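You operate a simulated robot arm through the tools that you are given. There is no shell and no other tool. Be economical: measure what you need, move in short steps, check, and stop when the job is done.

The job below is to be done with a simulated robot arm. You get a single attempt, and the scene is never put back.

Task
Restart the air after a stop and bring it to 5 bar.
Fine: shut the drain, grey star knob to FREE, pull the stop button out, then open the main valve.

The check looks at the end state, three seconds after you hand in, the way a careful person would. Anything else that was tipped, shoved, dropped, spilled or broken makes it a failure.

Robot
A 6-joint arm with a four-finger gripper on a trunk, on a base that drives. Base frame: it is fixed to the floor where the robot stands at the start and does not move with it; the origin is under the middle of the robot, x ahead of it, y to its left, z up. Readings come in m, rad, newtons and seconds.
With the tool pointing down near the work surface it reaches from about 0.3 to 0.7 m from the robot's upright axis, wherever it stands. Its first joint turns from -2.897 to 2.897 rad. Places, roughly: air gauge [0.4, 0.4, 1]; console stop button [0.1, 0.6, 1]; drain valve [0.5, 0.1, 1]; grey star knob [0.6, -0.1, 1]; line knob [0.4, 0.2, 1]; main valve [0.1, 0.3, 1]; valve latch [0.2, 0.4, 1]; yellow pressure knob [0.3, 0.2, 1]. Payload 3.43 kg.
The TCP is the grasp point between the finger pads, 0.03 m short of the fingertips. In the tool frame z runs along the fingers and y along their closing line. The gripper opens to 0.12 m. The gripper's body begins 0.085 m behind the TCP.
Orientation is told as [roll, pitch, yaw] about the base's x, y, z axes, in that order, counted from this pose: with the fingers straight down and closing along the base's y, the tool's x points along the base's -x, its y along +y and its z along -z.

Tools
- The arm moves only by the tool step_arm. Its argument "commands" is a list of rows, each a list of 7 numbers: the shift along the tool's x, y, z in m, then the turn, a rotation vector about the tool's x, y, z in degrees, then the opening, from 0 (shut) to 1 (fully open). In form: [[dx, dy, dz, rx, ry, rz, fingers], ...]. A call has 1 to 20 rows; each row is the pose to reach, as a shift and turn from the pose commanded when the call began, along the tool's axes at that moment. A row lasts 0.2 s, in which the tool goes at most 0.05 m and 0.15 rad; a call with a longer step from one row to the next is refused whole, and so is a gripper value outside its range. A pose out of reach is approached as far as the arm can. The call stops where the force on the tool passes 40 N (or 10 N more than at its start, if that is more) or the arm is blocked; 0.2 s more then pass. The fingers move at their own pace and stop on an object; they squeeze with about 28 N. The grip force told is the motor's: it shows also when the fingers shut on nothing. Time passes only in rows, and 0.2 s behind the last, so rows that repeat a pose let the fingers close. It gives the time, the measured TCP pose, the force on the tool (base axes), the opening and the grip force at its end, in the units of the frame above (readings bear some noise), with the torque about the TCP (base axes, N m) and any sound that the robot's microphone picked up.
- Cameras (640 x 400 px; columns grow to the right, rows downward): "scene" is now at [0.0469, 0.1661, 1.7035]; the picture's right is [0.38, -0.93, 0.00], its down [-0.77, -0.31, -0.55] and it looks along [0.51, 0.21, -0.84] (base axes); focal length 285 px, centre (320, 200). "wrist" rides on the gripper at [0.071, -0.017, -0.121] in the tool frame; the picture's right is [0.23, 0.97, 0.00], its down [-0.81, 0.19, -0.55] and it looks along [-0.54, 0.13, 0.83] (tool axes); focal length 275 px, centre (320, 200). There is no depth. A picture from a camera that has moved, and an enlarged one, comes with that camera's place and axes in the base frame and with its lens.
- camera(camera): a new picture of that camera. It takes no simulated time.
- move_column(by): slides the trunk up (or, below 0, down) by that many m; the arm and the scene camera ride with it, the base frame stays. It gives what a move gives, with no picture.
- roll_base(legs): drives the robot by 1 to 6 legs, each [ahead, left, turn to the left] in m, m and rad, along the robot's own axes; the way and the turn of a leg run together, so that a leg with both is an arc; at most 1.5 m and 3.142 rad a leg. The arm and the cameras ride along, it lands a little off, and it stops where it bumps. It gives what a move gives.
- turn_head(pan, tilt): turns the head with the scene camera to pan (to the left, within 2.094 rad either way) and tilt (down, from -0.506 to 1.204), counted from straight ahead of the robot. It gives what a move gives.
- enlarge(camera, box): a new picture of the part [left, top, right, bottom] of that camera's present view, enlarged. It takes no simulated time.
- hand_in(): hands the job in; it is judged then, once.

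Work in short steps. Places have to be worked out from the pictures, the camera data and where the tool is seen: move nearer, look again, correct. Check each grasp and each placing, and mend what went wrong. You have 120 turns and 78 pictures in all, those below and enlarged ones among them. Open the gripper and draw the arm clear of the work before you hand the job in, unless the task says otherwise; then end with one line.

The tools are called as a command line: name --pt "numbers of a row" for each row, then --argument value for the rest, lists and objects as JSON in quotes. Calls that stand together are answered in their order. step_arm: Moves the arm, as the interface text tells. Its arguments: {"type":"object","properties":{"commands":{"type":"array","items":{"type":"array","items":{"type":"number"}}}},"required":["commands"]} The other tools are called the same way: move_column (by) slides the trunk up or down; roll_base (legs) drives the base; turn_head (pan, tilt) turns the head that bears the scene camera; camera (camera) takes a picture; enlarge (camera, box) takes an enlarged picture of a part of a camera's view; hand_in () hands the job in.

At the start:

```text
time_s: 0.0
ee_pos: [0.4486, 0.1778, 1.3634]
tcp_rot: [0.0, -0.001, 0.001]
ft_force: [0.5, -0.4, 0.2]
torque: [0.04, 0.0, 0.0]
gripper_width: 0.1201
gripper_force: 0.1
trunk travel left (down, up): [-0.225, 0.215]
robot x, y, heading: [0.0009, -0.0002, 0.005]
head pan, tilt: [0.386, 0.988]
```

scene: 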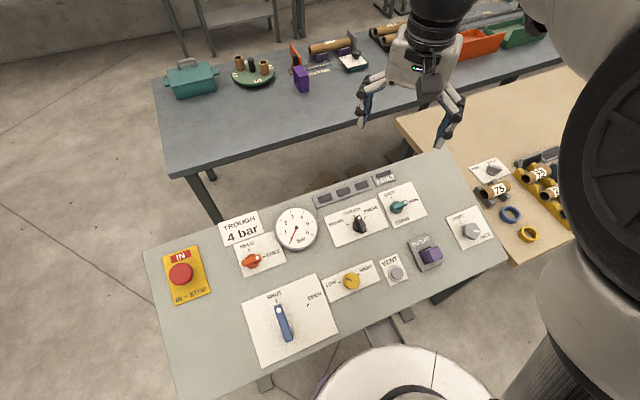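
wrist: 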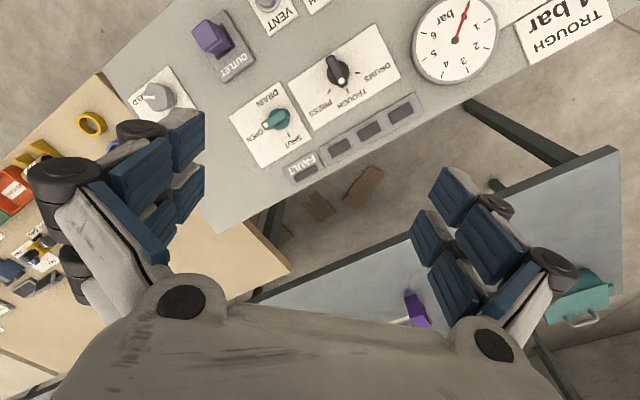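

The console is in view; I'll enlarge it to read the labels and knob states before moving.

enlarge --camera "scene" --box '[140, 200, 340, 380]'

enlarge --camera "scene" --box '[310, 150, 510, 300]'

```text
2.22 times, centred on (240, 290) of scene
camera zoom: at [0.0469, 0.1661, 1.7035], right [0.38, -0.93, 0.0], down [-0.77, -0.31, -0.55], along [0.51, 0.21, -0.84], focal length 634 px, centre (498, 0)
```

zoom: 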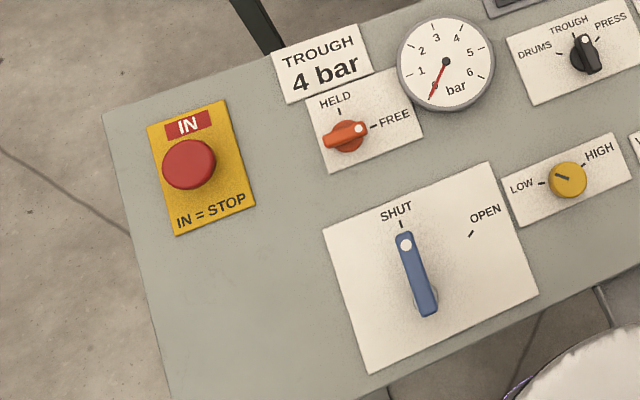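

```text
2.67 times, centred on (410, 225) of scene
camera zoom: at [0.0469, 0.1661, 1.7035], right [0.38, -0.93, 0.0], down [-0.77, -0.31, -0.55], along [0.51, 0.21, -0.84], focal length 761 px, centre (80, 133)
```

zoom: 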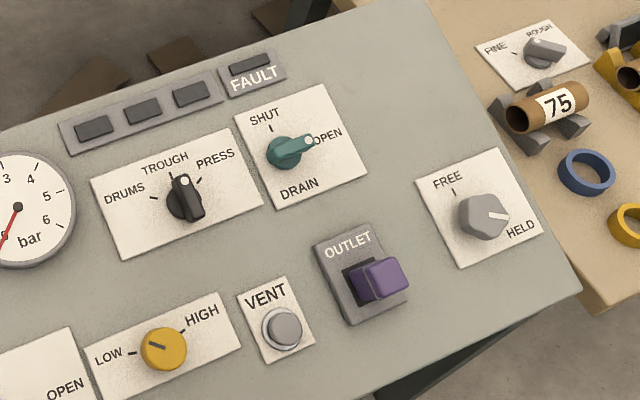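

Panel is about z≈0.95; the drain knob triangulates to ≈(0.55, 0.12, 0.975), its lever pointing about −45° (OPEN), with SHUT 90° counter-clockwise. I move above it with the closing line across the lever.

step_arm --pt "-0.017 -0.009 0.033 0 0 7.5 0.8" --pt "-0.034 -0.018 0.066 0 0 15 0.6" --pt "-0.05 -0.028 0.1 0 0 22.5 0.5" --pt "-0.067 -0.037 0.133 0 0 30 0.5" --pt "-0.084 -0.046 0.166 0 0 37.5 0.5" --pt "-0.1 -0.056 0.2 0 0 45 0.5" --pt "-0.1 -0.056 0.2 0 0 45 0.5"

camera --camera "wrist"

camera --camera "scene"

```text
time_s: 1.6
ee_pos: [0.5495, 0.1227, 1.1651]
tcp_rot: [0.0, 0.0, -0.787]
ft_force: [0.5, 0.6, -0.3]
torque: [-0.01, 0.01, 0.03]
gripper_width: 0.0601
gripper_force: 0.1
trunk travel left (down, up): [-0.225, 0.215]
robot x, y, heading: [0.0014, 0.0008, -0.0]
head pan, tilt: [0.386, 0.988]
```

```text
73 pictures are left
camera wrist: at [0.4878, 0.1611, 1.2849], right [0.53, 0.85, 0.0], down [0.71, -0.44, 0.55], along [0.47, -0.29, -0.83], focal length 275 px, centre (320, 200)
```

wrist: 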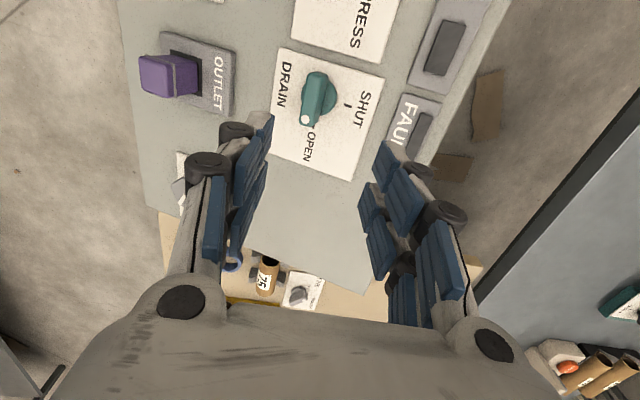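

```text
72 pictures are left
camera scene: at [0.0467, 0.1661, 1.7035], right [0.38, -0.93, 0.0], down [-0.77, -0.31, -0.55], along [0.51, 0.21, -0.83], focal length 285 px, centre (320, 200)
```

scene: 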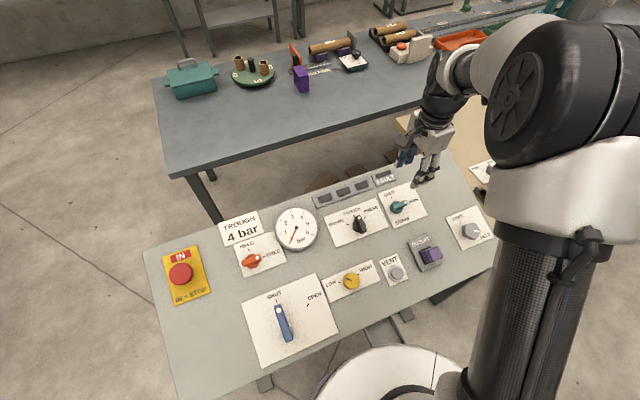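

The lever lines up with the tool (≈−44°). I zoom in to find the hub centre and tick direction.

enlarge --camera "wrist" --box '[260, 40, 400, 180]'

```text
2.86 times, centred on (330, 110) of wrist
camera zoom: at [0.4878, 0.1611, 1.2849], right [0.53, 0.85, 0.0], down [0.71, -0.44, 0.55], along [0.47, -0.29, -0.83], focal length 786 px, centre (291, 457)
```

zoom: 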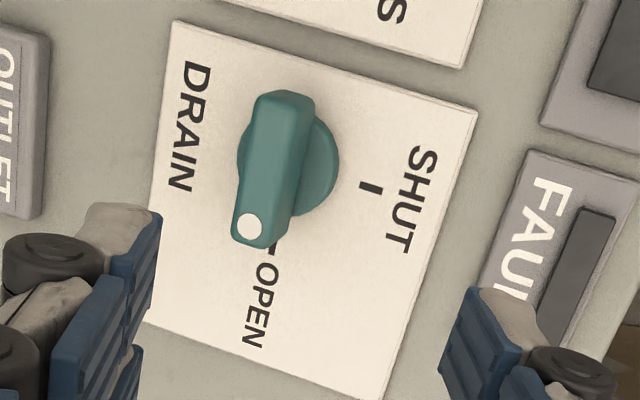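

Triangulating the drain plate's corners shows the panel is tilted ≈20° (rising along azimuth 45°), knob hub at ≈(0.544, 0.126, 0.994). I tilt the tool to the panel normal and hover above the knob.

step_arm --pt "0.002 -0.012 0.0 -7 0 0 0.5" --pt "0.004 -0.025 0.02 -14 0 0 0.5" --pt "0.0057 -0.0368 0.05 -20.5 0 0 0.5" --pt "0.0057 -0.0368 0.067 -20.5 0 0 0.5" --pt "0.0057 -0.0368 0.067 -20.5 0 0 0.5"

camera --camera "wrist"

```text
time_s: 2.8
ee_pos: [0.5197, 0.0992, 1.096]
tcp_rot: [0.357, 0.001, -0.784]
ft_force: [-0.3, 0.8, 0.0]
torque: [-0.05, 0.02, 0.02]
gripper_width: 0.0601
gripper_force: 0.0
trunk travel left (down, up): [-0.225, 0.215]
robot x, y, heading: [-0.0005, -0.0014, 0.001]
head pan, tilt: [0.386, 0.988]
```

```text
70 pictures are left
camera wrist: at [0.4283, 0.1086, 1.2031], right [0.48, 0.81, 0.34], down [0.56, -0.58, 0.59], along [0.67, -0.09, -0.74], focal length 275 px, centre (320, 200)
```

wrist: 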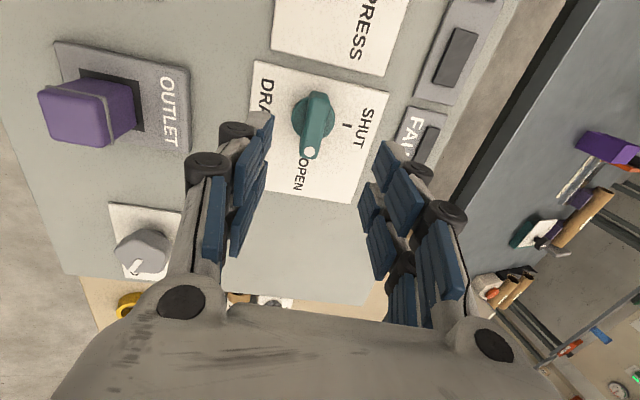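

Tool is aligned: the hub falls at about tool (0, −0.004). Descending 0.07 along the normal and closing.

step_arm --pt "0 -0.003 0.03 0 0 0 0.5" --pt "0 -0.003 0.055 0 0 0 0.5" --pt "0 -0.003 0.07 0 0 0 0.5" --pt "0 -0.003 0.07 0 0 0 0.5"

camera --camera "wrist"

```text
time_s: 3.8
ee_pos: [0.535, 0.1155, 1.0306]
tcp_rot: [0.357, -0.001, -0.787]
ft_force: [0.8, -0.7, -0.2]
torque: [-0.01, 0.01, 0.03]
gripper_width: 0.06
gripper_force: 0.1
trunk travel left (down, up): [-0.225, 0.215]
robot x, y, heading: [-0.0009, 0.0043, -0.004]
head pan, tilt: [0.386, 0.988]
```

```text
69 pictures are left
camera wrist: at [0.4438, 0.1235, 1.1367], right [0.48, 0.81, 0.34], down [0.56, -0.58, 0.59], along [0.67, -0.09, -0.74], focal length 275 px, centre (320, 200)
```

wrist: 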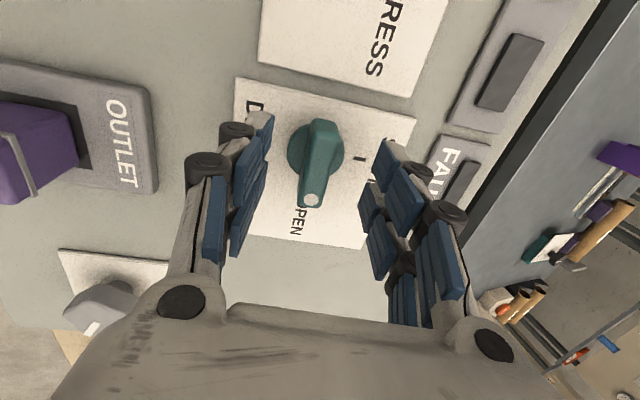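

Knob is centred between the fingers. Closing on the lever.

step_arm --pt "0 0 0 0 0 0 0.1" --pt "0 0 0 0 0 0 0.0" --pt "0 0 0 0 0 0 0.0" --pt "0 0 0 0 0 0 0.0"

camera --camera "wrist"

```text
time_s: 4.8
ee_pos: [0.5339, 0.1138, 1.0295]
tcp_rot: [0.357, -0.001, -0.784]
ft_force: [-6.7, -10.0, -0.6]
torque: [-0.58, 0.13, 0.3]
gripper_width: 0.0162
gripper_force: 27.9
trunk travel left (down, up): [-0.225, 0.215]
robot x, y, heading: [-0.0002, 0.0007, -0.0]
head pan, tilt: [0.386, 0.988]
```

```text
68 pictures are left
camera wrist: at [0.443, 0.1227, 1.1362], right [0.48, 0.81, 0.34], down [0.56, -0.58, 0.58], along [0.67, -0.09, -0.74], focal length 275 px, centre (320, 200)
```

wrist: 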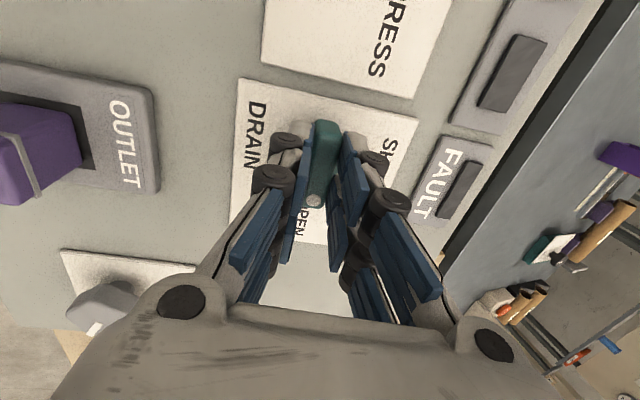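

Gripped, with ~12 N side load toward tool −y; I shift 3 mm that way and start turning CCW (tool −z).

step_arm --pt "0 -0.003 0 0 0 0 0" --pt "0 -0.003 0 0 0 -7.5 0" --pt "0 -0.003 0 0 0 -15 0" --pt "0 -0.003 0 0 0 -22.5 0" --pt "0 -0.003 0 0 0 -30 0"

```text
time_s: 6.0
ee_pos: [0.5332, 0.1125, 1.0285]
tcp_rot: [0.314, -0.18, -0.288]
ft_force: [10.8, 1.6, 4.2]
torque: [0.04, 0.92, 0.22]
gripper_width: 0.0161
gripper_force: 45.0
trunk travel left (down, up): [-0.225, 0.215]
robot x, y, heading: [0.001, -0.0006, -0.001]
head pan, tilt: [0.386, 0.988]
```

Turning with low torque; continuing the remaining 60°, easing slightly to shed side load.

step_arm --pt "-0.001 0 0 0 0 -7.5 0" --pt "-0.002 0 0 0 0 -15 0" --pt "-0.002 0 0 0 0 -22.5 0" --pt "-0.002 0 0 0 0 -30 0" --pt "-0.002 0 0 0 0 -37.5 0" --pt "-0.002 0 0 0 0 -45 0" --pt "-0.002 0 0 0 0 -52.5 0" --pt "-0.002 0 0 0 0 -60 0" --pt "-0.002 0 0 0 0 -62 0"

camera --camera "wrist"

```text
time_s: 8.0
ee_pos: [0.5347, 0.1115, 1.0287]
tcp_rot: [-0.012, -0.355, 0.818]
ft_force: [0.2, -8.1, -11.2]
torque: [0.81, 0.05, -2.21]
gripper_width: 0.0163
gripper_force: 44.7
trunk travel left (down, up): [-0.225, 0.215]
robot x, y, heading: [-0.0028, 0.0008, -0.0]
head pan, tilt: [0.386, 0.988]
```

```text
67 pictures are left
camera wrist: at [0.4712, 0.0213, 1.1162], right [-0.85, 0.51, -0.09], down [0.24, 0.55, 0.8], along [0.46, 0.66, -0.59], focal length 275 px, centre (320, 200)
```

wrist: 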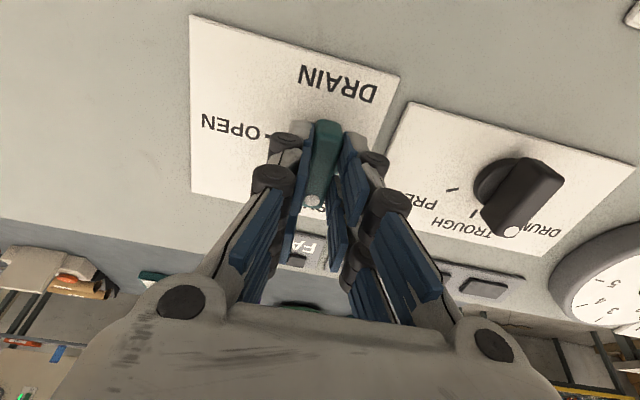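

The knob is against its SHUT stop (torque rose). Relax slightly, open and retreat.

step_arm --pt "0 0 0 0 0 2 0" --pt "0 0 0 0 0 2 0.4" --pt "0 0 0 0 0 2 0.5" --pt "0 0 0 0 0 2 0.5" --pt "0 0 -0.04 0 0 2 0.5" --pt "0 0 -0.08 0 0 2 0.5" --pt "0 0 -0.08 0 0 2 0.5"

camera --camera "wrist"

camera --camera "scene"

```text
time_s: 9.6
ee_pos: [0.5143, 0.092, 1.1063]
tcp_rot: [0.0, -0.357, 0.783]
ft_force: [0.2, -0.8, -0.1]
torque: [0.05, 0.01, -0.01]
gripper_width: 0.06
gripper_force: 0.1
trunk travel left (down, up): [-0.225, 0.215]
robot x, y, heading: [-0.0002, -0.0032, -0.001]
head pan, tilt: [0.386, 0.988]
```

```text
66 pictures are left
camera wrist: at [0.4502, 0.0025, 1.1934], right [-0.84, 0.54, -0.08], down [0.26, 0.54, 0.8], along [0.47, 0.65, -0.59], focal length 275 px, centre (320, 200)
```

wrist: 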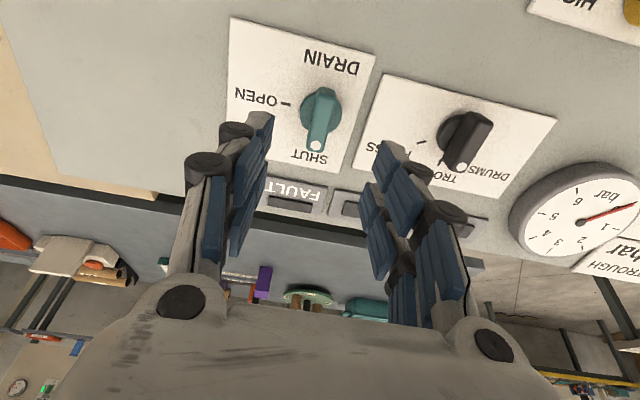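

```text
65 pictures are left
camera scene: at [0.0465, 0.166, 1.7035], right [0.38, -0.93, 0.0], down [-0.77, -0.31, -0.55], along [0.51, 0.21, -0.83], focal length 285 px, centre (320, 200)
```

scene: 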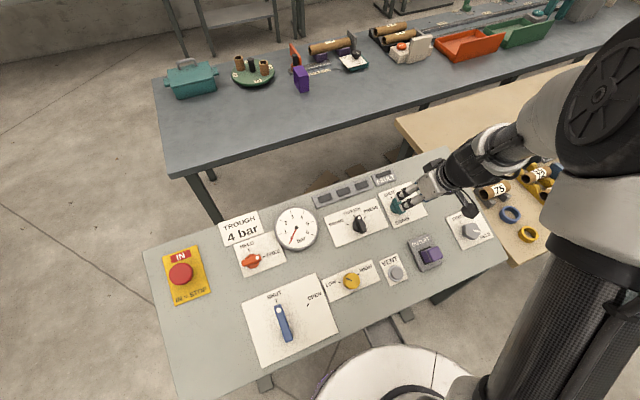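

Drain is at SHUT. Now to the grey star knob, ≈(0.563, −0.097, 0.962) at its top; I hover above it with the tool turned back to its starting yaw.

step_arm --pt "0.012 -0.014 0.001 0 0 7.5 0.5" --pt "0.024 -0.028 0.002 0 0 15 0.5" --pt "0.036 -0.042 0.003 0 0 22.5 0.5" --pt "0.048 -0.056 0.004 0 0 30 0.5" --pt "0.06 -0.07 0.005 0 0 37.5 0.5" --pt "0.072 -0.084 0.006 0 0 45 0.5" --pt "0.084 -0.098 0.007 0 0 52.5 0.5" --pt "0.096 -0.112 0.008 0 0 60 0.5" --pt "0.108 -0.126 0.009 0 0 67.5 0.5" --pt "0.12 -0.14 0.01 0 0 75 0.5" --pt "0.132 -0.154 0.01 0 0 82.5 0.5" --pt "0.144 -0.168 0.01 0 0 90 0.5" --pt "0.144 -0.168 0.01 0 0 90 0.5"

camera --camera "wrist"

```text
time_s: 12.4
ee_pos: [0.5409, -0.1208, 1.0435]
tcp_rot: [0.359, -0.001, -0.788]
ft_force: [-0.4, 0.1, 0.5]
torque: [-0.04, 0.03, 0.02]
gripper_width: 0.0599
gripper_force: 0.1
trunk travel left (down, up): [-0.225, 0.215]
robot x, y, heading: [-0.0015, 0.0022, 0.001]
head pan, tilt: [0.386, 0.988]
```

```text
64 pictures are left
camera wrist: at [0.4502, -0.111, 1.1495], right [0.48, 0.81, 0.34], down [0.56, -0.58, 0.58], along [0.67, -0.09, -0.74], focal length 275 px, centre (320, 200)
```

wrist: 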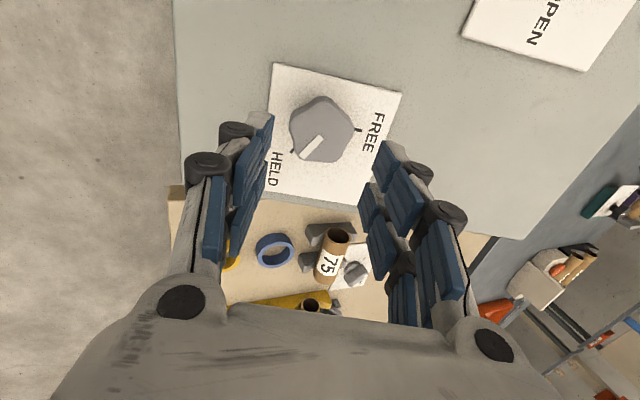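

enlarge --camera "wrist" --box '[260, 55, 410, 205]'

```text
2.67 times, centred on (335, 130) of wrist
camera zoom: at [0.4502, -0.111, 1.1495], right [0.48, 0.81, 0.34], down [0.56, -0.58, 0.58], along [0.67, -0.09, -0.74], focal length 734 px, centre (280, 387)
```

zoom: 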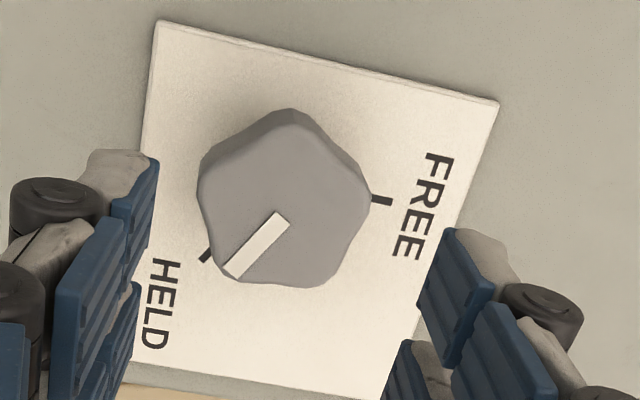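

The star knob has five lobes, pointer at HELD (≈−28° in console frame), FREE at ≈+92°: a ~120° CCW turn. It's centred within 2 mm; I rotate 10° so the jaws meet a lobe and the opposite flat, descend and check before closing.

step_arm --pt "-0.0015 0.0016 0.02 0 0 7 0.6" --pt "-0.0015 0.0016 0.045 0 0 10 0.6" --pt "-0.0015 0.0016 0.065 0 0 10 0.6" --pt "-0.0015 0.0016 0.075 0 0 10 0.6" --pt "-0.0015 0.0016 0.075 0 0 10 0.6"

camera --camera "wrist"

```text
time_s: 13.6
ee_pos: [0.5606, -0.1003, 0.9745]
tcp_rot: [0.355, 0.063, -0.948]
ft_force: [0.2, -0.2, -0.1]
torque: [-0.01, 0.0, 0.0]
gripper_width: 0.072
gripper_force: 0.0
trunk travel left (down, up): [-0.225, 0.215]
robot x, y, heading: [-0.0008, -0.0015, -0.0]
head pan, tilt: [0.386, 0.988]
```

```text
62 pictures are left
camera wrist: at [0.4765, -0.0814, 1.0853], right [0.62, 0.7, 0.35], down [0.48, -0.69, 0.54], along [0.62, -0.16, -0.77], focal length 275 px, centre (320, 200)
```

wrist: 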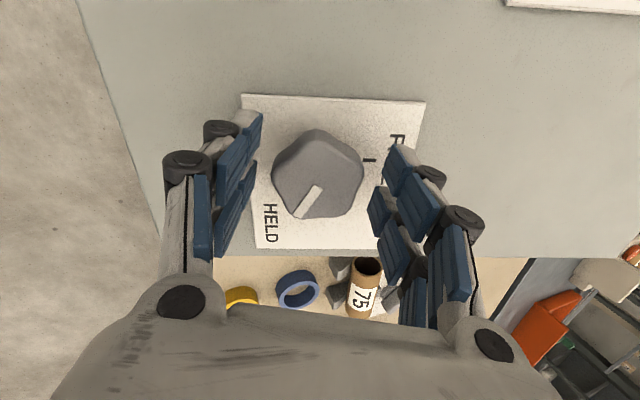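

Centred, with the knob top about at TCP level. Closing.

step_arm --pt "0 0 0.002 0 0 0 0.2" --pt "0 0 0.002 0 0 0 0.0" --pt "0 0 0.002 0 0 0 0.0" --pt "0 0 0.002 0 0 0 0.0"

camera --camera "wrist"

```text
time_s: 14.6
ee_pos: [0.5603, -0.099, 0.9729]
tcp_rot: [0.352, 0.062, -0.951]
ft_force: [-11.4, -11.9, -1.5]
torque: [-0.56, 0.7, 0.0]
gripper_width: 0.0441
gripper_force: 42.5
trunk travel left (down, up): [-0.225, 0.215]
robot x, y, heading: [0.0002, 0.0009, -0.003]
head pan, tilt: [0.386, 0.988]
```

```text
61 pictures are left
camera wrist: at [0.4767, -0.0816, 1.083], right [0.62, 0.7, 0.35], down [0.48, -0.69, 0.53], along [0.62, -0.16, -0.77], focal length 275 px, centre (320, 200)
```

wrist: 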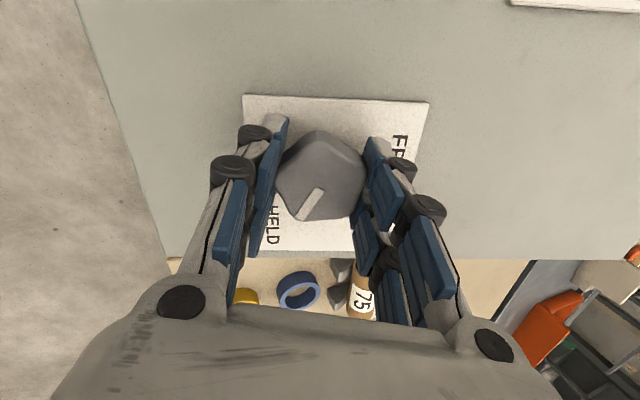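

Gripped on lobe/flat. Turning CCW in place, with small pivot compensation, first 60°.

step_arm --pt "0 -0.003 0 0 0 0 0" --pt "-0.0003 -0.003 0 0 0 -7.5 0" --pt "-0.0005 -0.003 0 0 0 -15 0" --pt "-0.0008 -0.0028 0 0 0 -22.5 0" --pt "-0.001 -0.0027 0 0 0 -30 0" --pt "-0.0012 -0.0025 0 0 0 -37.5 0" --pt "-0.0014 -0.0024 0 0 0 -45 0" --pt "-0.0016 -0.0022 0 0 0 -52.5 0" --pt "-0.0017 -0.002 0 0 0 -60 0"

camera --camera "wrist"

```text
time_s: 16.6
ee_pos: [0.5581, -0.1015, 0.9718]
tcp_rot: [0.236, -0.27, 0.058]
ft_force: [-16.4, 6.7, 7.3]
torque: [-0.07, 0.84, 0.18]
gripper_width: 0.0439
gripper_force: 45.1
trunk travel left (down, up): [-0.225, 0.215]
robot x, y, heading: [0.0005, 0.0009, 0.004]
head pan, tilt: [0.386, 0.988]
```

```text
60 pictures are left
camera wrist: at [0.4642, -0.153, 1.0612], right [-0.34, 0.93, 0.16], down [0.62, 0.09, 0.78], along [0.71, 0.36, -0.61], focal length 275 px, centre (320, 200)
```

wrist: 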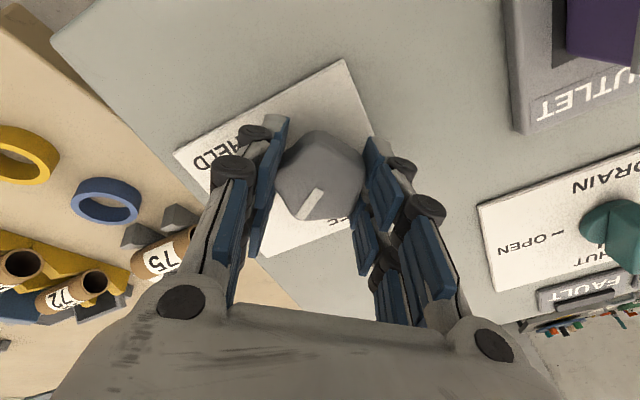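

It turns with the gripper. Continuing 60° more while easing the ~17 N along tool +x.

step_arm --pt "0.003 0 0 0 0 0 0" --pt "0.003 0 0 0 0 -7.5 0" --pt "0.003 0 0 0 0 -15 0" --pt "0.003 0 0 0 0 -22.5 0" --pt "0.003 0 0 0 0 -30 0" --pt "0.003 0 0 0 0 -37.5 0" --pt "0.003 0 0 0 0 -45 0" --pt "0.003 0 0 0 0 -52.5 0" --pt "0.003 0 0 0 0 -60 0" --pt "0.003 0 0 0 0 -62 0"

camera --camera "wrist"

```text
time_s: 18.8
ee_pos: [0.5596, -0.1061, 0.972]
tcp_rot: [-0.148, -0.328, 1.192]
ft_force: [31.1, -9.1, -15.6]
torque: [0.97, 0.07, -0.89]
gripper_width: 0.044
gripper_force: 44.8
trunk travel left (down, up): [-0.225, 0.215]
robot x, y, heading: [0.0007, -0.0004, -0.001]
head pan, tilt: [0.386, 0.988]
```

```text
59 pictures are left
camera wrist: at [0.5202, -0.2046, 1.0635], right [-0.96, 0.2, -0.21], down [-0.03, 0.66, 0.75], along [0.28, 0.73, -0.62], focal length 275 px, centre (320, 200)
```

wrist: 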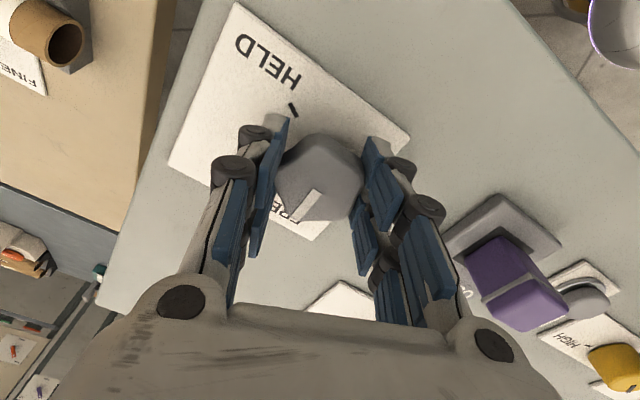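

Torque is rising near the stop and the pointer sits toward FREE. Release, retreat and look.

step_arm --pt "0 -0.002 0 0 0 2 0" --pt "0 -0.002 0 0 0 2 0.4" --pt "0 -0.002 0 0 0 2 0.6" --pt "0 -0.002 0 0 0 2 0.6" --pt "0 -0.002 -0.04 0 0 2 0.6" --pt "0 -0.002 -0.085 0 0 2 0.6" --pt "0 -0.002 -0.085 0 0 2 0.6"

enlarge --camera "wrist" --box '[230, 20, 410, 200]'

```text
time_s: 20.4
ee_pos: [0.5364, -0.1249, 1.0505]
tcp_rot: [-0.127, -0.335, 1.156]
ft_force: [-0.7, -0.3, -1.3]
torque: [-0.04, 0.03, 0.03]
gripper_width: 0.0722
gripper_force: 0.1
trunk travel left (down, up): [-0.225, 0.215]
robot x, y, heading: [0.0017, -0.002, 0.001]
head pan, tilt: [0.386, 0.988]
```

```text
2.22 times, centred on (320, 110) of wrist
camera zoom: at [0.4956, -0.2246, 1.1417], right [-0.95, 0.23, -0.19], down [0.0, 0.65, 0.76], along [0.3, 0.73, -0.62], focal length 612 px, centre (320, 400)
```

zoom: 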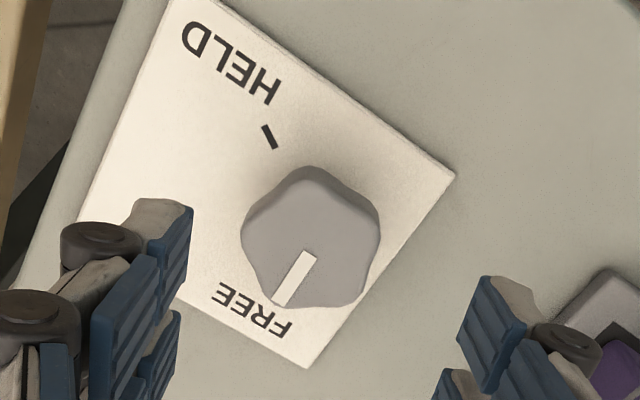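

The pointer appears at FREE; I verify from the scene camera and check the gauge.

enlarge --camera "scene" --box '[370, 160, 510, 260]'

```text
4.00 times, centred on (440, 210) of scene
camera zoom: at [0.0463, 0.1659, 1.7035], right [0.38, -0.93, 0.0], down [-0.77, -0.31, -0.55], along [0.51, 0.21, -0.83], focal length 1142 px, centre (-160, 160)
```

zoom: 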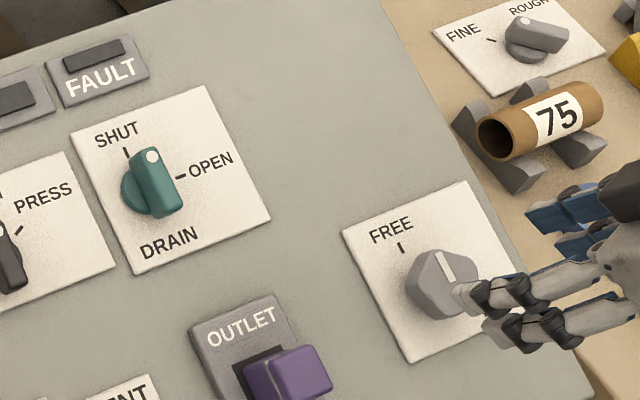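

Both look right (I'll recheck drain from above later). Next, the red stop button at ≈(0.136, 0.567, 1.025 top). I travel over the panel, lifted, to hover above it.

step_arm --pt "-0.0243 0.0369 -0.012 0 0 4 0.6" --pt "-0.0486 0.0738 -0.024 0 0 8 0.6" --pt "-0.0729 0.1107 -0.036 0 0 12 0.6" --pt "-0.0972 0.1476 -0.048 0 0 16 0.7" --pt "-0.1215 0.1845 -0.055 0 0 20 0.7" --pt "-0.1458 0.2214 -0.055 0 0 20 0.8" --pt "-0.1701 0.2583 -0.055 0 0 20 0.8" --pt "-0.1944 0.2952 -0.055 0 0 20 0.8" --pt "-0.2187 0.3321 -0.055 0 0 20 0.8" --pt "-0.243 0.369 -0.055 0 0 20 0.8" --pt "-0.2673 0.4059 -0.055 0 0 20 0.8" --pt "-0.2916 0.4428 -0.055 0 0 20 0.8" --pt "-0.3159 0.4797 -0.055 0 0 20 0.8" --pt "-0.3402 0.5166 -0.055 0 0 20 0.8" --pt "-0.3645 0.5535 -0.055 0 0 20 0.8" --pt "-0.3888 0.5904 -0.055 0 0 20 0.8" --pt "-0.4131 0.6273 -0.055 0 0 20 0.8" --pt "-0.437 0.6636 -0.05 0 0 20 0.8" --pt "-0.437 0.6636 -0.04 0 0 20 0.8"

camera --camera "wrist"

enlarge --camera "scene" --box '[370, 160, 510, 260]'

```text
time_s: 23.5
ee_pos: [0.2624, 0.3537, 1.1618]
tcp_rot: [0.006, -0.371, 0.585]
ft_force: [-0.7, 0.2, 0.4]
torque: [0.0, -0.02, -0.01]
gripper_width: 0.0959
gripper_force: 0.6
out of reach, approached as far as the arm can: row 9
trunk travel left (down, up): [-0.225, 0.215]
robot x, y, heading: [0.002, 0.0028, -0.002]
head pan, tilt: [0.386, 0.988]
stopped in row 15: the arm was blocked; the commanded pose is now the measured one
```

```text
56 pictures are left
camera wrist: at [0.1807, 0.2785, 1.2473], right [-0.72, 0.69, -0.08], down [0.36, 0.46, 0.81], along [0.6, 0.55, -0.58], focal length 275 px, centre (320, 200)
```

wrist: 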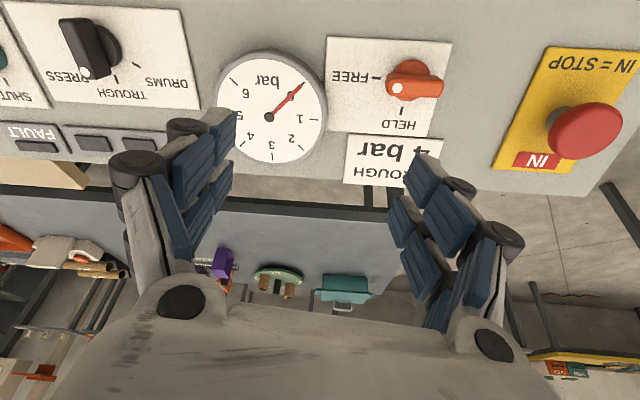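

```text
4.00 times, centred on (440, 210) of scene
camera zoom: at [0.0397, 0.174, 1.702], right [0.5, -0.86, 0.0], down [-0.73, -0.43, -0.53], along [0.46, 0.27, -0.84], focal length 1142 px, centre (-160, 160)
```

zoom: 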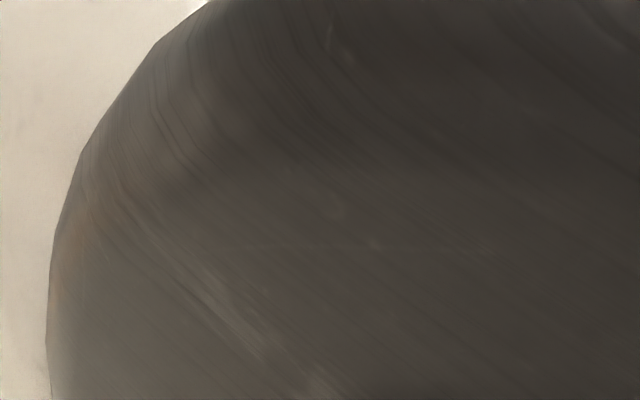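

The arm was blocked (near its folded limit, and it nudged the head camera). I back off along the path first and look.

step_arm --pt "0 -0.03 -0.01 0 0 0 0.8" --pt "0 -0.06 -0.02 0 0 0 0.8" --pt "-0.02 -0.1 -0.03 0 0 0 0.8" --pt "-0.04 -0.13 -0.03 0 0 0 0.8" --pt "-0.04 -0.13 -0.03 0 0 0 0.8"

camera --camera "scene"

```text
time_s: 24.7
ee_pos: [0.3533, 0.2624, 1.1994]
tcp_rot: [-0.001, -0.359, 0.59]
ft_force: [0.1, 0.5, -0.2]
torque: [-0.03, 0.04, -0.02]
gripper_width: 0.096
gripper_force: 0.0
trunk travel left (down, up): [-0.225, 0.215]
robot x, y, heading: [-0.0001, 0.0006, -0.004]
head pan, tilt: [0.386, 0.988]
```

```text
54 pictures are left
camera scene: at [0.0461, 0.166, 1.7034], right [0.38, -0.93, 0.0], down [-0.77, -0.31, -0.55], along [0.51, 0.21, -0.83], focal length 285 px, centre (320, 200)
```

scene: 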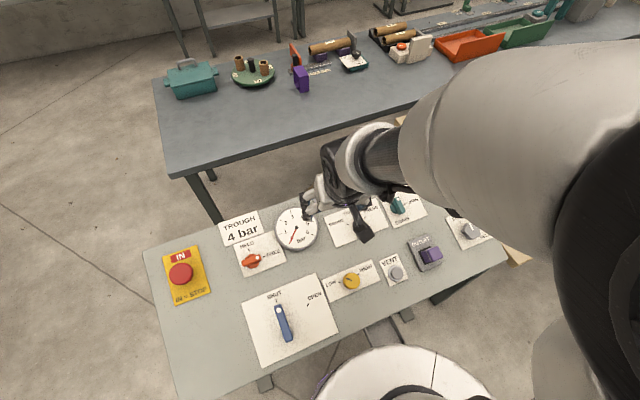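

The head mast stands left-front of the robot and fouls the arm there. I'll reposition the base back and turned left to face the console; first I check behind the robot.

turn_head --pan 2.09 --tilt 0.7

camera --camera "scene"

turn_head --pan -2.09 --tilt 0.7

camera --camera "scene"

```text
time_s: 26.4
ee_pos: [0.3536, 0.2621, 1.1973]
tcp_rot: [-0.004, -0.357, 0.592]
ft_force: [0.3, 0.1, 0.4]
torque: [0.02, 0.02, 0.0]
gripper_width: 0.096
gripper_force: 0.1
trunk travel left (down, up): [-0.225, 0.215]
robot x, y, heading: [0.0023, -0.001, 0.001]
head pan, tilt: [2.089, 0.7]
```

```text
53 pictures are left
camera scene: at [-0.0612, 0.2133, 1.7259], right [0.87, 0.49, 0.0], down [0.32, -0.56, -0.76], along [-0.38, 0.66, -0.64], focal length 285 px, centre (320, 200)
```

scene: 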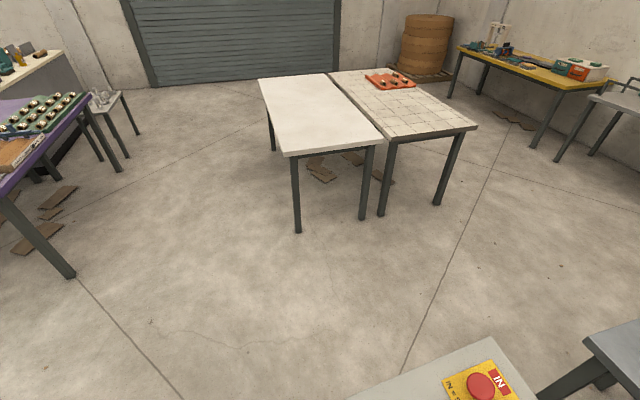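

```text
time_s: 29.8
ee_pos: [0.3523, 0.2613, 1.1973]
tcp_rot: [-0.001, -0.358, 0.593]
ft_force: [-0.7, -0.1, -0.1]
torque: [0.0, -0.02, -0.01]
gripper_width: 0.0959
gripper_force: 0.1
trunk travel left (down, up): [-0.225, 0.215]
robot x, y, heading: [0.0001, 0.0041, 0.0]
head pan, tilt: [-2.089, 0.7]
```

```text
52 pictures are left
camera scene: at [-0.0612, 0.0657, 1.7259], right [-0.87, 0.5, 0.0], down [0.32, 0.56, -0.76], along [-0.38, -0.66, -0.64], focal length 285 px, centre (320, 200)
```

scene: 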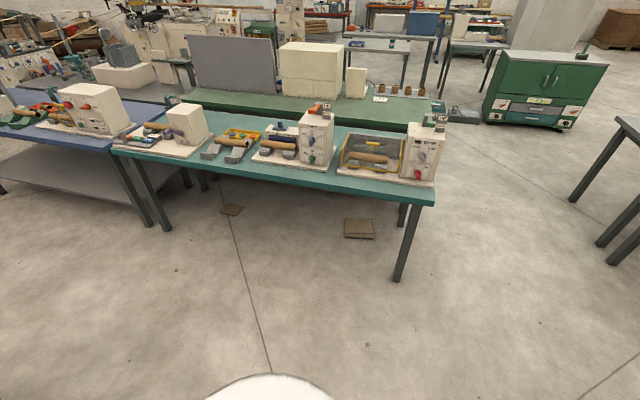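

Floor is clear behind. Driving back-left and turning to face the console.

roll_base --legs '[[-0.248, 0.106, 0], [0, 0, 0.785]]'

turn_head --pan 0.0 --tilt 0.95

camera --camera "scene"

```text
time_s: 33.8
ee_pos: [-0.1838, 0.5436, 1.1951]
tcp_rot: [-0.003, -0.359, 1.382]
ft_force: [0.5, -0.1, 0.2]
torque: [0.02, 0.02, -0.03]
gripper_width: 0.096
gripper_force: 0.1
trunk travel left (down, up): [-0.225, 0.215]
robot x, y, heading: [-0.2476, 0.1089, 0.793]
head pan, tilt: [-2.089, 0.7]
```

```text
time_s: 35.8
ee_pos: [-0.1848, 0.5438, 1.1955]
tcp_rot: [-0.002, -0.359, 1.382]
ft_force: [-0.9, 0.5, -0.6]
torque: [0.0, 0.04, -0.01]
gripper_width: 0.096
gripper_force: 0.1
trunk travel left (down, up): [-0.225, 0.215]
robot x, y, heading: [-0.2462, 0.1104, 0.79]
head pan, tilt: [0.0, 0.949]
```

```text
51 pictures are left
camera scene: at [-0.307, 0.2444, 1.7043], right [0.71, -0.7, 0.0], down [-0.57, -0.58, -0.58], along [0.41, 0.41, -0.81], focal length 285 px, centre (320, 200)
```

scene: 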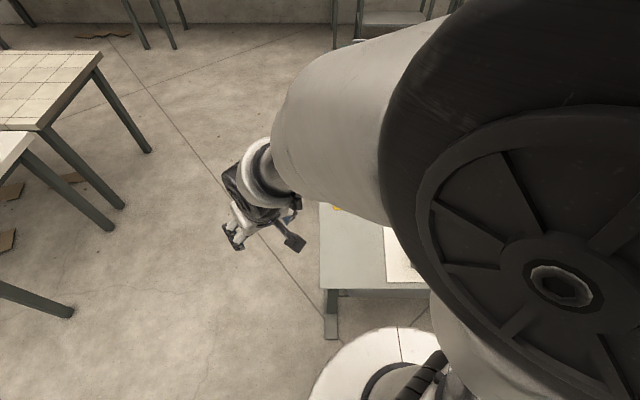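

The arm is left of the console; I swing it in over the stop button with the tool aligned to the panel normal.

step_arm --pt "-0.003 -0.036 0.0 1.5 0 4 0.8" --pt "-0.006 -0.072 0.0 3 0 8 0.8" --pt "-0.009 -0.108 0.0 4.5 0 12 0.8" --pt "-0.012 -0.144 0.01 6 0 16 0.8" --pt "-0.015 -0.18 0.02 7.5 0 20 0.8" --pt "-0.018 -0.216 0.035 9 0 24 0.8" --pt "-0.021 -0.252 0.055 10.5 0 28 0.8" --pt "-0.0248 -0.287 0.0722 12 0 32 0.8" --pt "-0.0248 -0.287 0.0722 12 0 32 0.8"

camera --camera "wrist"

camera --camera "scene"

```text
time_s: 37.8
ee_pos: [0.1075, 0.5383, 1.139]
tcp_rot: [-0.003, -0.356, 0.785]
ft_force: [0.1, 0.2, 0.6]
torque: [-0.03, -0.01, 0.02]
gripper_width: 0.0959
gripper_force: 0.1
trunk travel left (down, up): [-0.225, 0.215]
robot x, y, heading: [-0.2467, 0.1118, 0.792]
head pan, tilt: [0.0, 0.949]
```

```text
50 pictures are left
camera wrist: at [0.0433, 0.4484, 1.2263], right [-0.84, 0.54, -0.08], down [0.26, 0.54, 0.8], along [0.47, 0.65, -0.59], focal length 275 px, centre (320, 200)
```

wrist: 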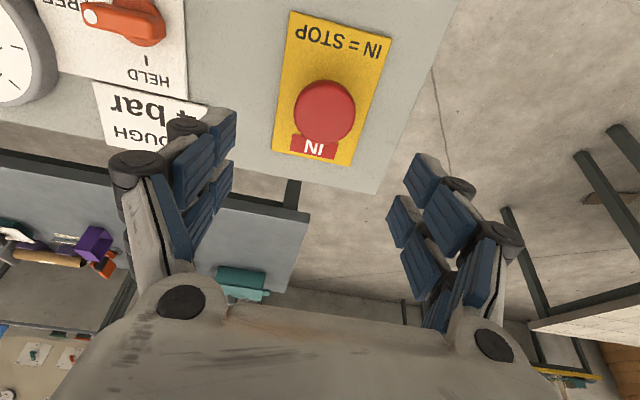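

```text
49 pictures are left
camera scene: at [-0.308, 0.2441, 1.7044], right [0.71, -0.7, 0.0], down [-0.57, -0.58, -0.58], along [0.41, 0.41, -0.81], focal length 285 px, centre (320, 200)
```

scene: 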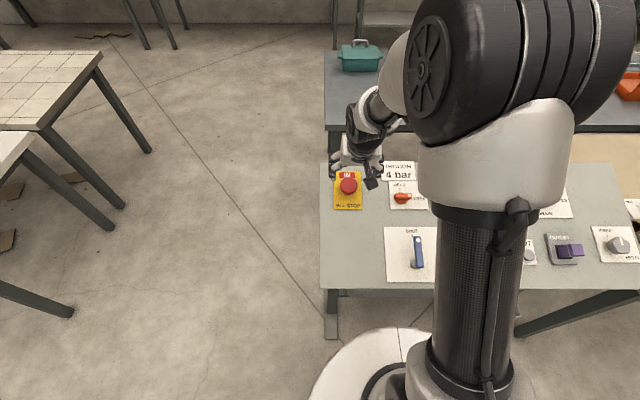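

Button head ≈0.054 m wide, offset ≈(+0.005, +0.004) in the tool frame. Descend partway and re-check.

step_arm --pt "0.002 0.002 0.03 0 0 0 0.8" --pt "0.004 0.004 0.06 0 0 0 0.8" --pt "0.005 0.004 0.08 0 0 0 0.8" --pt "0.005 0.004 0.08 0 0 0 0.8"

camera --camera "wrist"

```text
time_s: 38.8
ee_pos: [0.121, 0.5577, 1.0614]
tcp_rot: [0.0, -0.358, 0.785]
ft_force: [-0.6, 0.3, -0.1]
torque: [0.0, 0.04, -0.01]
gripper_width: 0.096
gripper_force: 0.0
trunk travel left (down, up): [-0.225, 0.215]
robot x, y, heading: [-0.246, 0.107, 0.793]
head pan, tilt: [0.0, 0.949]
```

```text
48 pictures are left
camera wrist: at [0.0572, 0.4672, 1.1486], right [-0.84, 0.54, -0.08], down [0.26, 0.54, 0.8], along [0.47, 0.65, -0.59], focal length 275 px, centre (320, 200)
```

wrist: 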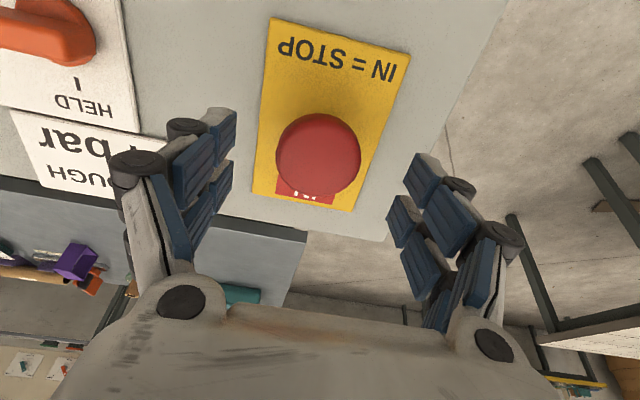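

Head is centred (≈1–2 mm) with its top ≈0.035 below TCP. Descend 0.032 and grip.

step_arm --pt "0.0016 -0.0013 0.016 0 0 0 0.8" --pt "0.0016 -0.0013 0.03 0 0 0 0.8" --pt "0.0016 -0.0013 0.031 0 0 0 0.8" --pt "0.0016 -0.0013 0.031 0 0 0 0.4" --pt "0.0016 -0.0013 0.031 0 0 0 0.1" --pt "0.0016 -0.0013 0.031 0 0 0 0.0" --pt "0.0016 -0.0013 0.031 0 0 0 0.0"

camera --camera "wrist"

```text
time_s: 40.4
ee_pos: [0.1287, 0.5617, 1.031]
tcp_rot: [-0.001, -0.358, 0.784]
ft_force: [-0.3, -0.1, -0.3]
torque: [0.12, -0.09, 0.02]
gripper_width: 0.0528
gripper_force: 23.2
trunk travel left (down, up): [-0.225, 0.215]
robot x, y, heading: [-0.2467, 0.1102, 0.786]
head pan, tilt: [0.0, 0.949]
```

```text
47 pictures are left
camera wrist: at [0.0637, 0.4727, 1.1183], right [-0.84, 0.54, -0.08], down [0.26, 0.54, 0.8], along [0.47, 0.65, -0.59], focal length 275 px, centre (320, 200)
```

wrist: 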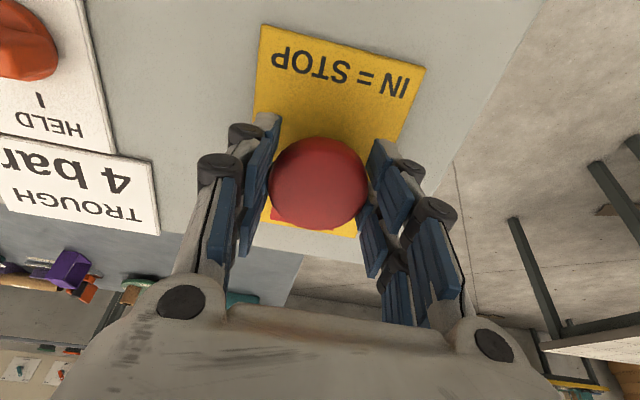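

Firm grip at 0.053 m with no side load. Pull outward along the normal gently.

step_arm --pt "0 0 -0.003 0 0 0 0" --pt "0 0 -0.006 0 0 0 0" --pt "0 0 -0.009 0 0 0 0" --pt "0 0 -0.012 0 0 0 0" --pt "0 0 -0.012 0 0 0 0"

camera --camera "wrist"

```text
time_s: 41.6
ee_pos: [0.1264, 0.5605, 1.0417]
tcp_rot: [-0.002, -0.355, 0.786]
ft_force: [4.0, 3.1, -13.0]
torque: [0.44, -0.18, 0.05]
gripper_width: 0.0517
gripper_force: 45.2
trunk travel left (down, up): [-0.225, 0.215]
robot x, y, heading: [-0.2434, 0.108, 0.79]
head pan, tilt: [0.0, 0.949]
heard: click, click
```

```text
46 pictures are left
camera wrist: at [0.0617, 0.4707, 1.1287], right [-0.84, 0.54, -0.08], down [0.27, 0.54, 0.8], along [0.47, 0.65, -0.59], focal length 275 px, centre (320, 200)
```

wrist: 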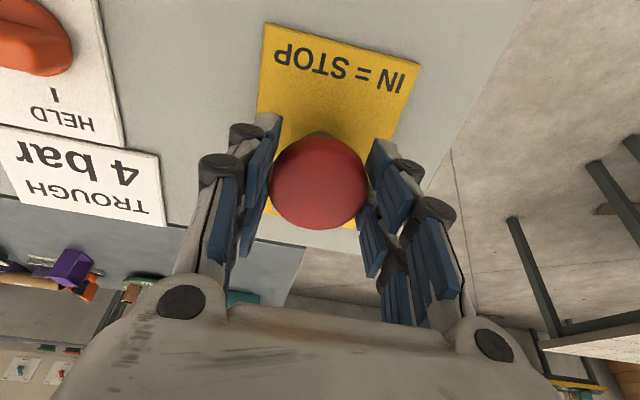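

Two clicks heard; the button has come out to its end. Open and back off to look at it.

step_arm --pt "0 0 0.001 0 0 0 0.3" --pt "0 0 0.001 0 0 0 0.7" --pt "0 0 0.001 0 0 0 0.8" --pt "0 0 -0.04 0 0 0 0.8" --pt "0 0 -0.08 0 0 0 0.8" --pt "0 0 -0.11 0 0 0 0.8"

camera --camera "wrist"

enlarge --camera "scene" --box '[310, 140, 450, 300]'

```text
time_s: 43.0
ee_pos: [0.0998, 0.531, 1.1444]
tcp_rot: [-0.003, -0.358, 0.784]
ft_force: [-0.2, -0.1, 0.3]
torque: [0.01, 0.02, -0.02]
gripper_width: 0.0961
gripper_force: 1.0
trunk travel left (down, up): [-0.225, 0.215]
robot x, y, heading: [-0.2446, 0.1088, 0.793]
head pan, tilt: [0.0, 0.949]
```

```text
45 pictures are left
camera wrist: at [0.0341, 0.4411, 1.2322], right [-0.84, 0.54, -0.08], down [0.26, 0.54, 0.8], along [0.47, 0.65, -0.59], focal length 275 px, centre (320, 200)
```

wrist: 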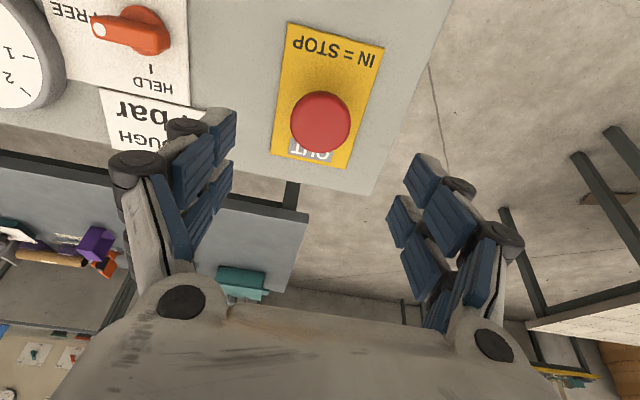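

```text
2.50 times, centred on (380, 220) of scene
camera zoom: at [-0.3078, 0.2436, 1.7044], right [0.71, -0.7, 0.0], down [-0.57, -0.58, -0.58], along [0.41, 0.41, -0.81], focal length 714 px, centre (170, 150)
```

zoom: 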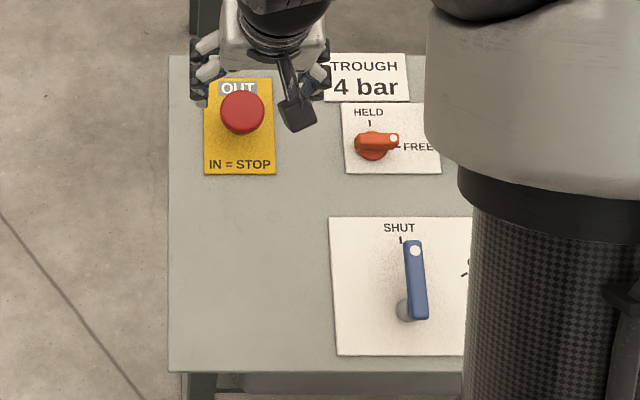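

Label now reads OUT, latch is at FREE. Now the blue main valve lever (pivot ≈(0.12, 0.286), tip up toward SHUT); I hover above it.

step_arm --pt "0.03 -0.028 0.0 0 0 0 0.7" --pt "0.06 -0.056 0.0 0 0 0 0.5" --pt "0.09 -0.084 0.0 0 0 0 0.5" --pt "0.12 -0.112 0.0 0 0 0 0.5" --pt "0.15 -0.14 0.0 0 0 0 0.5" --pt "0.18 -0.168 0.005 0 0 0 0.5" --pt "0.204 -0.1916 0.009 0 0 0 0.5" --pt "0.204 -0.1916 0.009 0 0 0 0.5"

camera --camera "wrist"

```text
time_s: 44.8
ee_pos: [0.1016, 0.2634, 1.0647]
tcp_rot: [-0.002, -0.358, 0.786]
ft_force: [0.3, 0.2, -0.8]
torque: [0.01, 0.0, 0.01]
gripper_width: 0.0599
gripper_force: 0.1
trunk travel left (down, up): [-0.225, 0.215]
robot x, y, heading: [-0.2478, 0.109, 0.791]
head pan, tilt: [0.0, 0.949]
```

```text
43 pictures are left
camera wrist: at [0.037, 0.1738, 1.1528], right [-0.84, 0.54, -0.08], down [0.26, 0.54, 0.8], along [0.47, 0.65, -0.59], focal length 275 px, centre (320, 200)
```

wrist: 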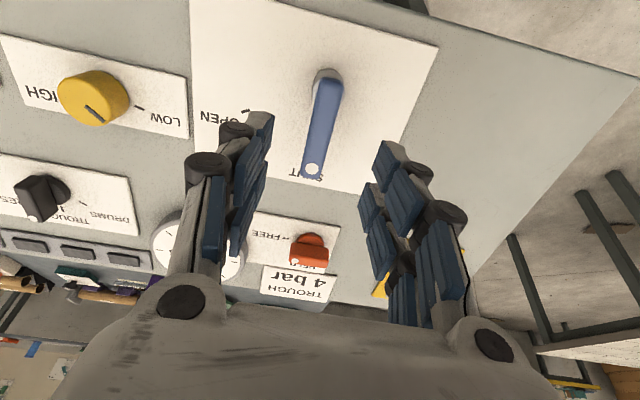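

Lever is aligned with the jaws; OPEN tick is ≈53–57° clockwise from the lever about the hub at tool (0.030, −0.001). I descend to grip mid-lever.

step_arm --pt "-0.005 0.0015 0.035 0 0 0 0.5" --pt "-0.005 0.0015 0.07 0 0 0 0.5" --pt "-0.005 0.0015 0.09 0 0 0 0.5" --pt "-0.005 0.0015 0.102 0 0 0 0.5" --pt "-0.005 0.0015 0.102 0 0 0 0.5"

camera --camera "wrist"

```text
time_s: 46.0
ee_pos: [0.1427, 0.2977, 0.9845]
tcp_rot: [0.014, -0.349, 0.781]
ft_force: [-0.1, -0.3, 0.0]
torque: [0.0, 0.01, -0.03]
gripper_width: 0.0599
gripper_force: 0.1
out of reach, approached as far as the arm can: row 2, 3, 4, 5
trunk travel left (down, up): [-0.225, 0.215]
robot x, y, heading: [-0.2466, 0.1097, 0.788]
head pan, tilt: [0.0, 0.949]
```

```text
42 pictures are left
camera wrist: at [0.0799, 0.2074, 1.0725], right [-0.84, 0.53, -0.06], down [0.28, 0.53, 0.8], along [0.46, 0.66, -0.6], focal length 275 px, centre (320, 200)
```

wrist: 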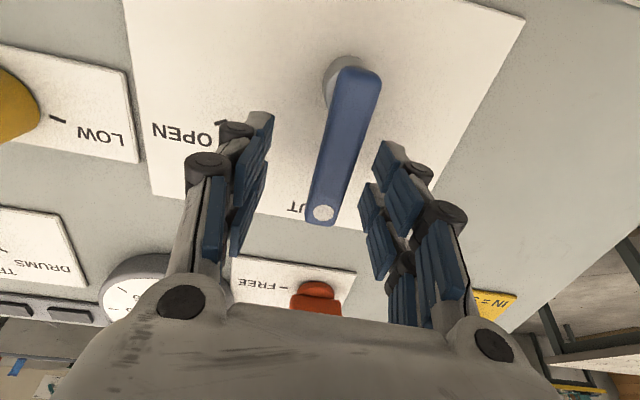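

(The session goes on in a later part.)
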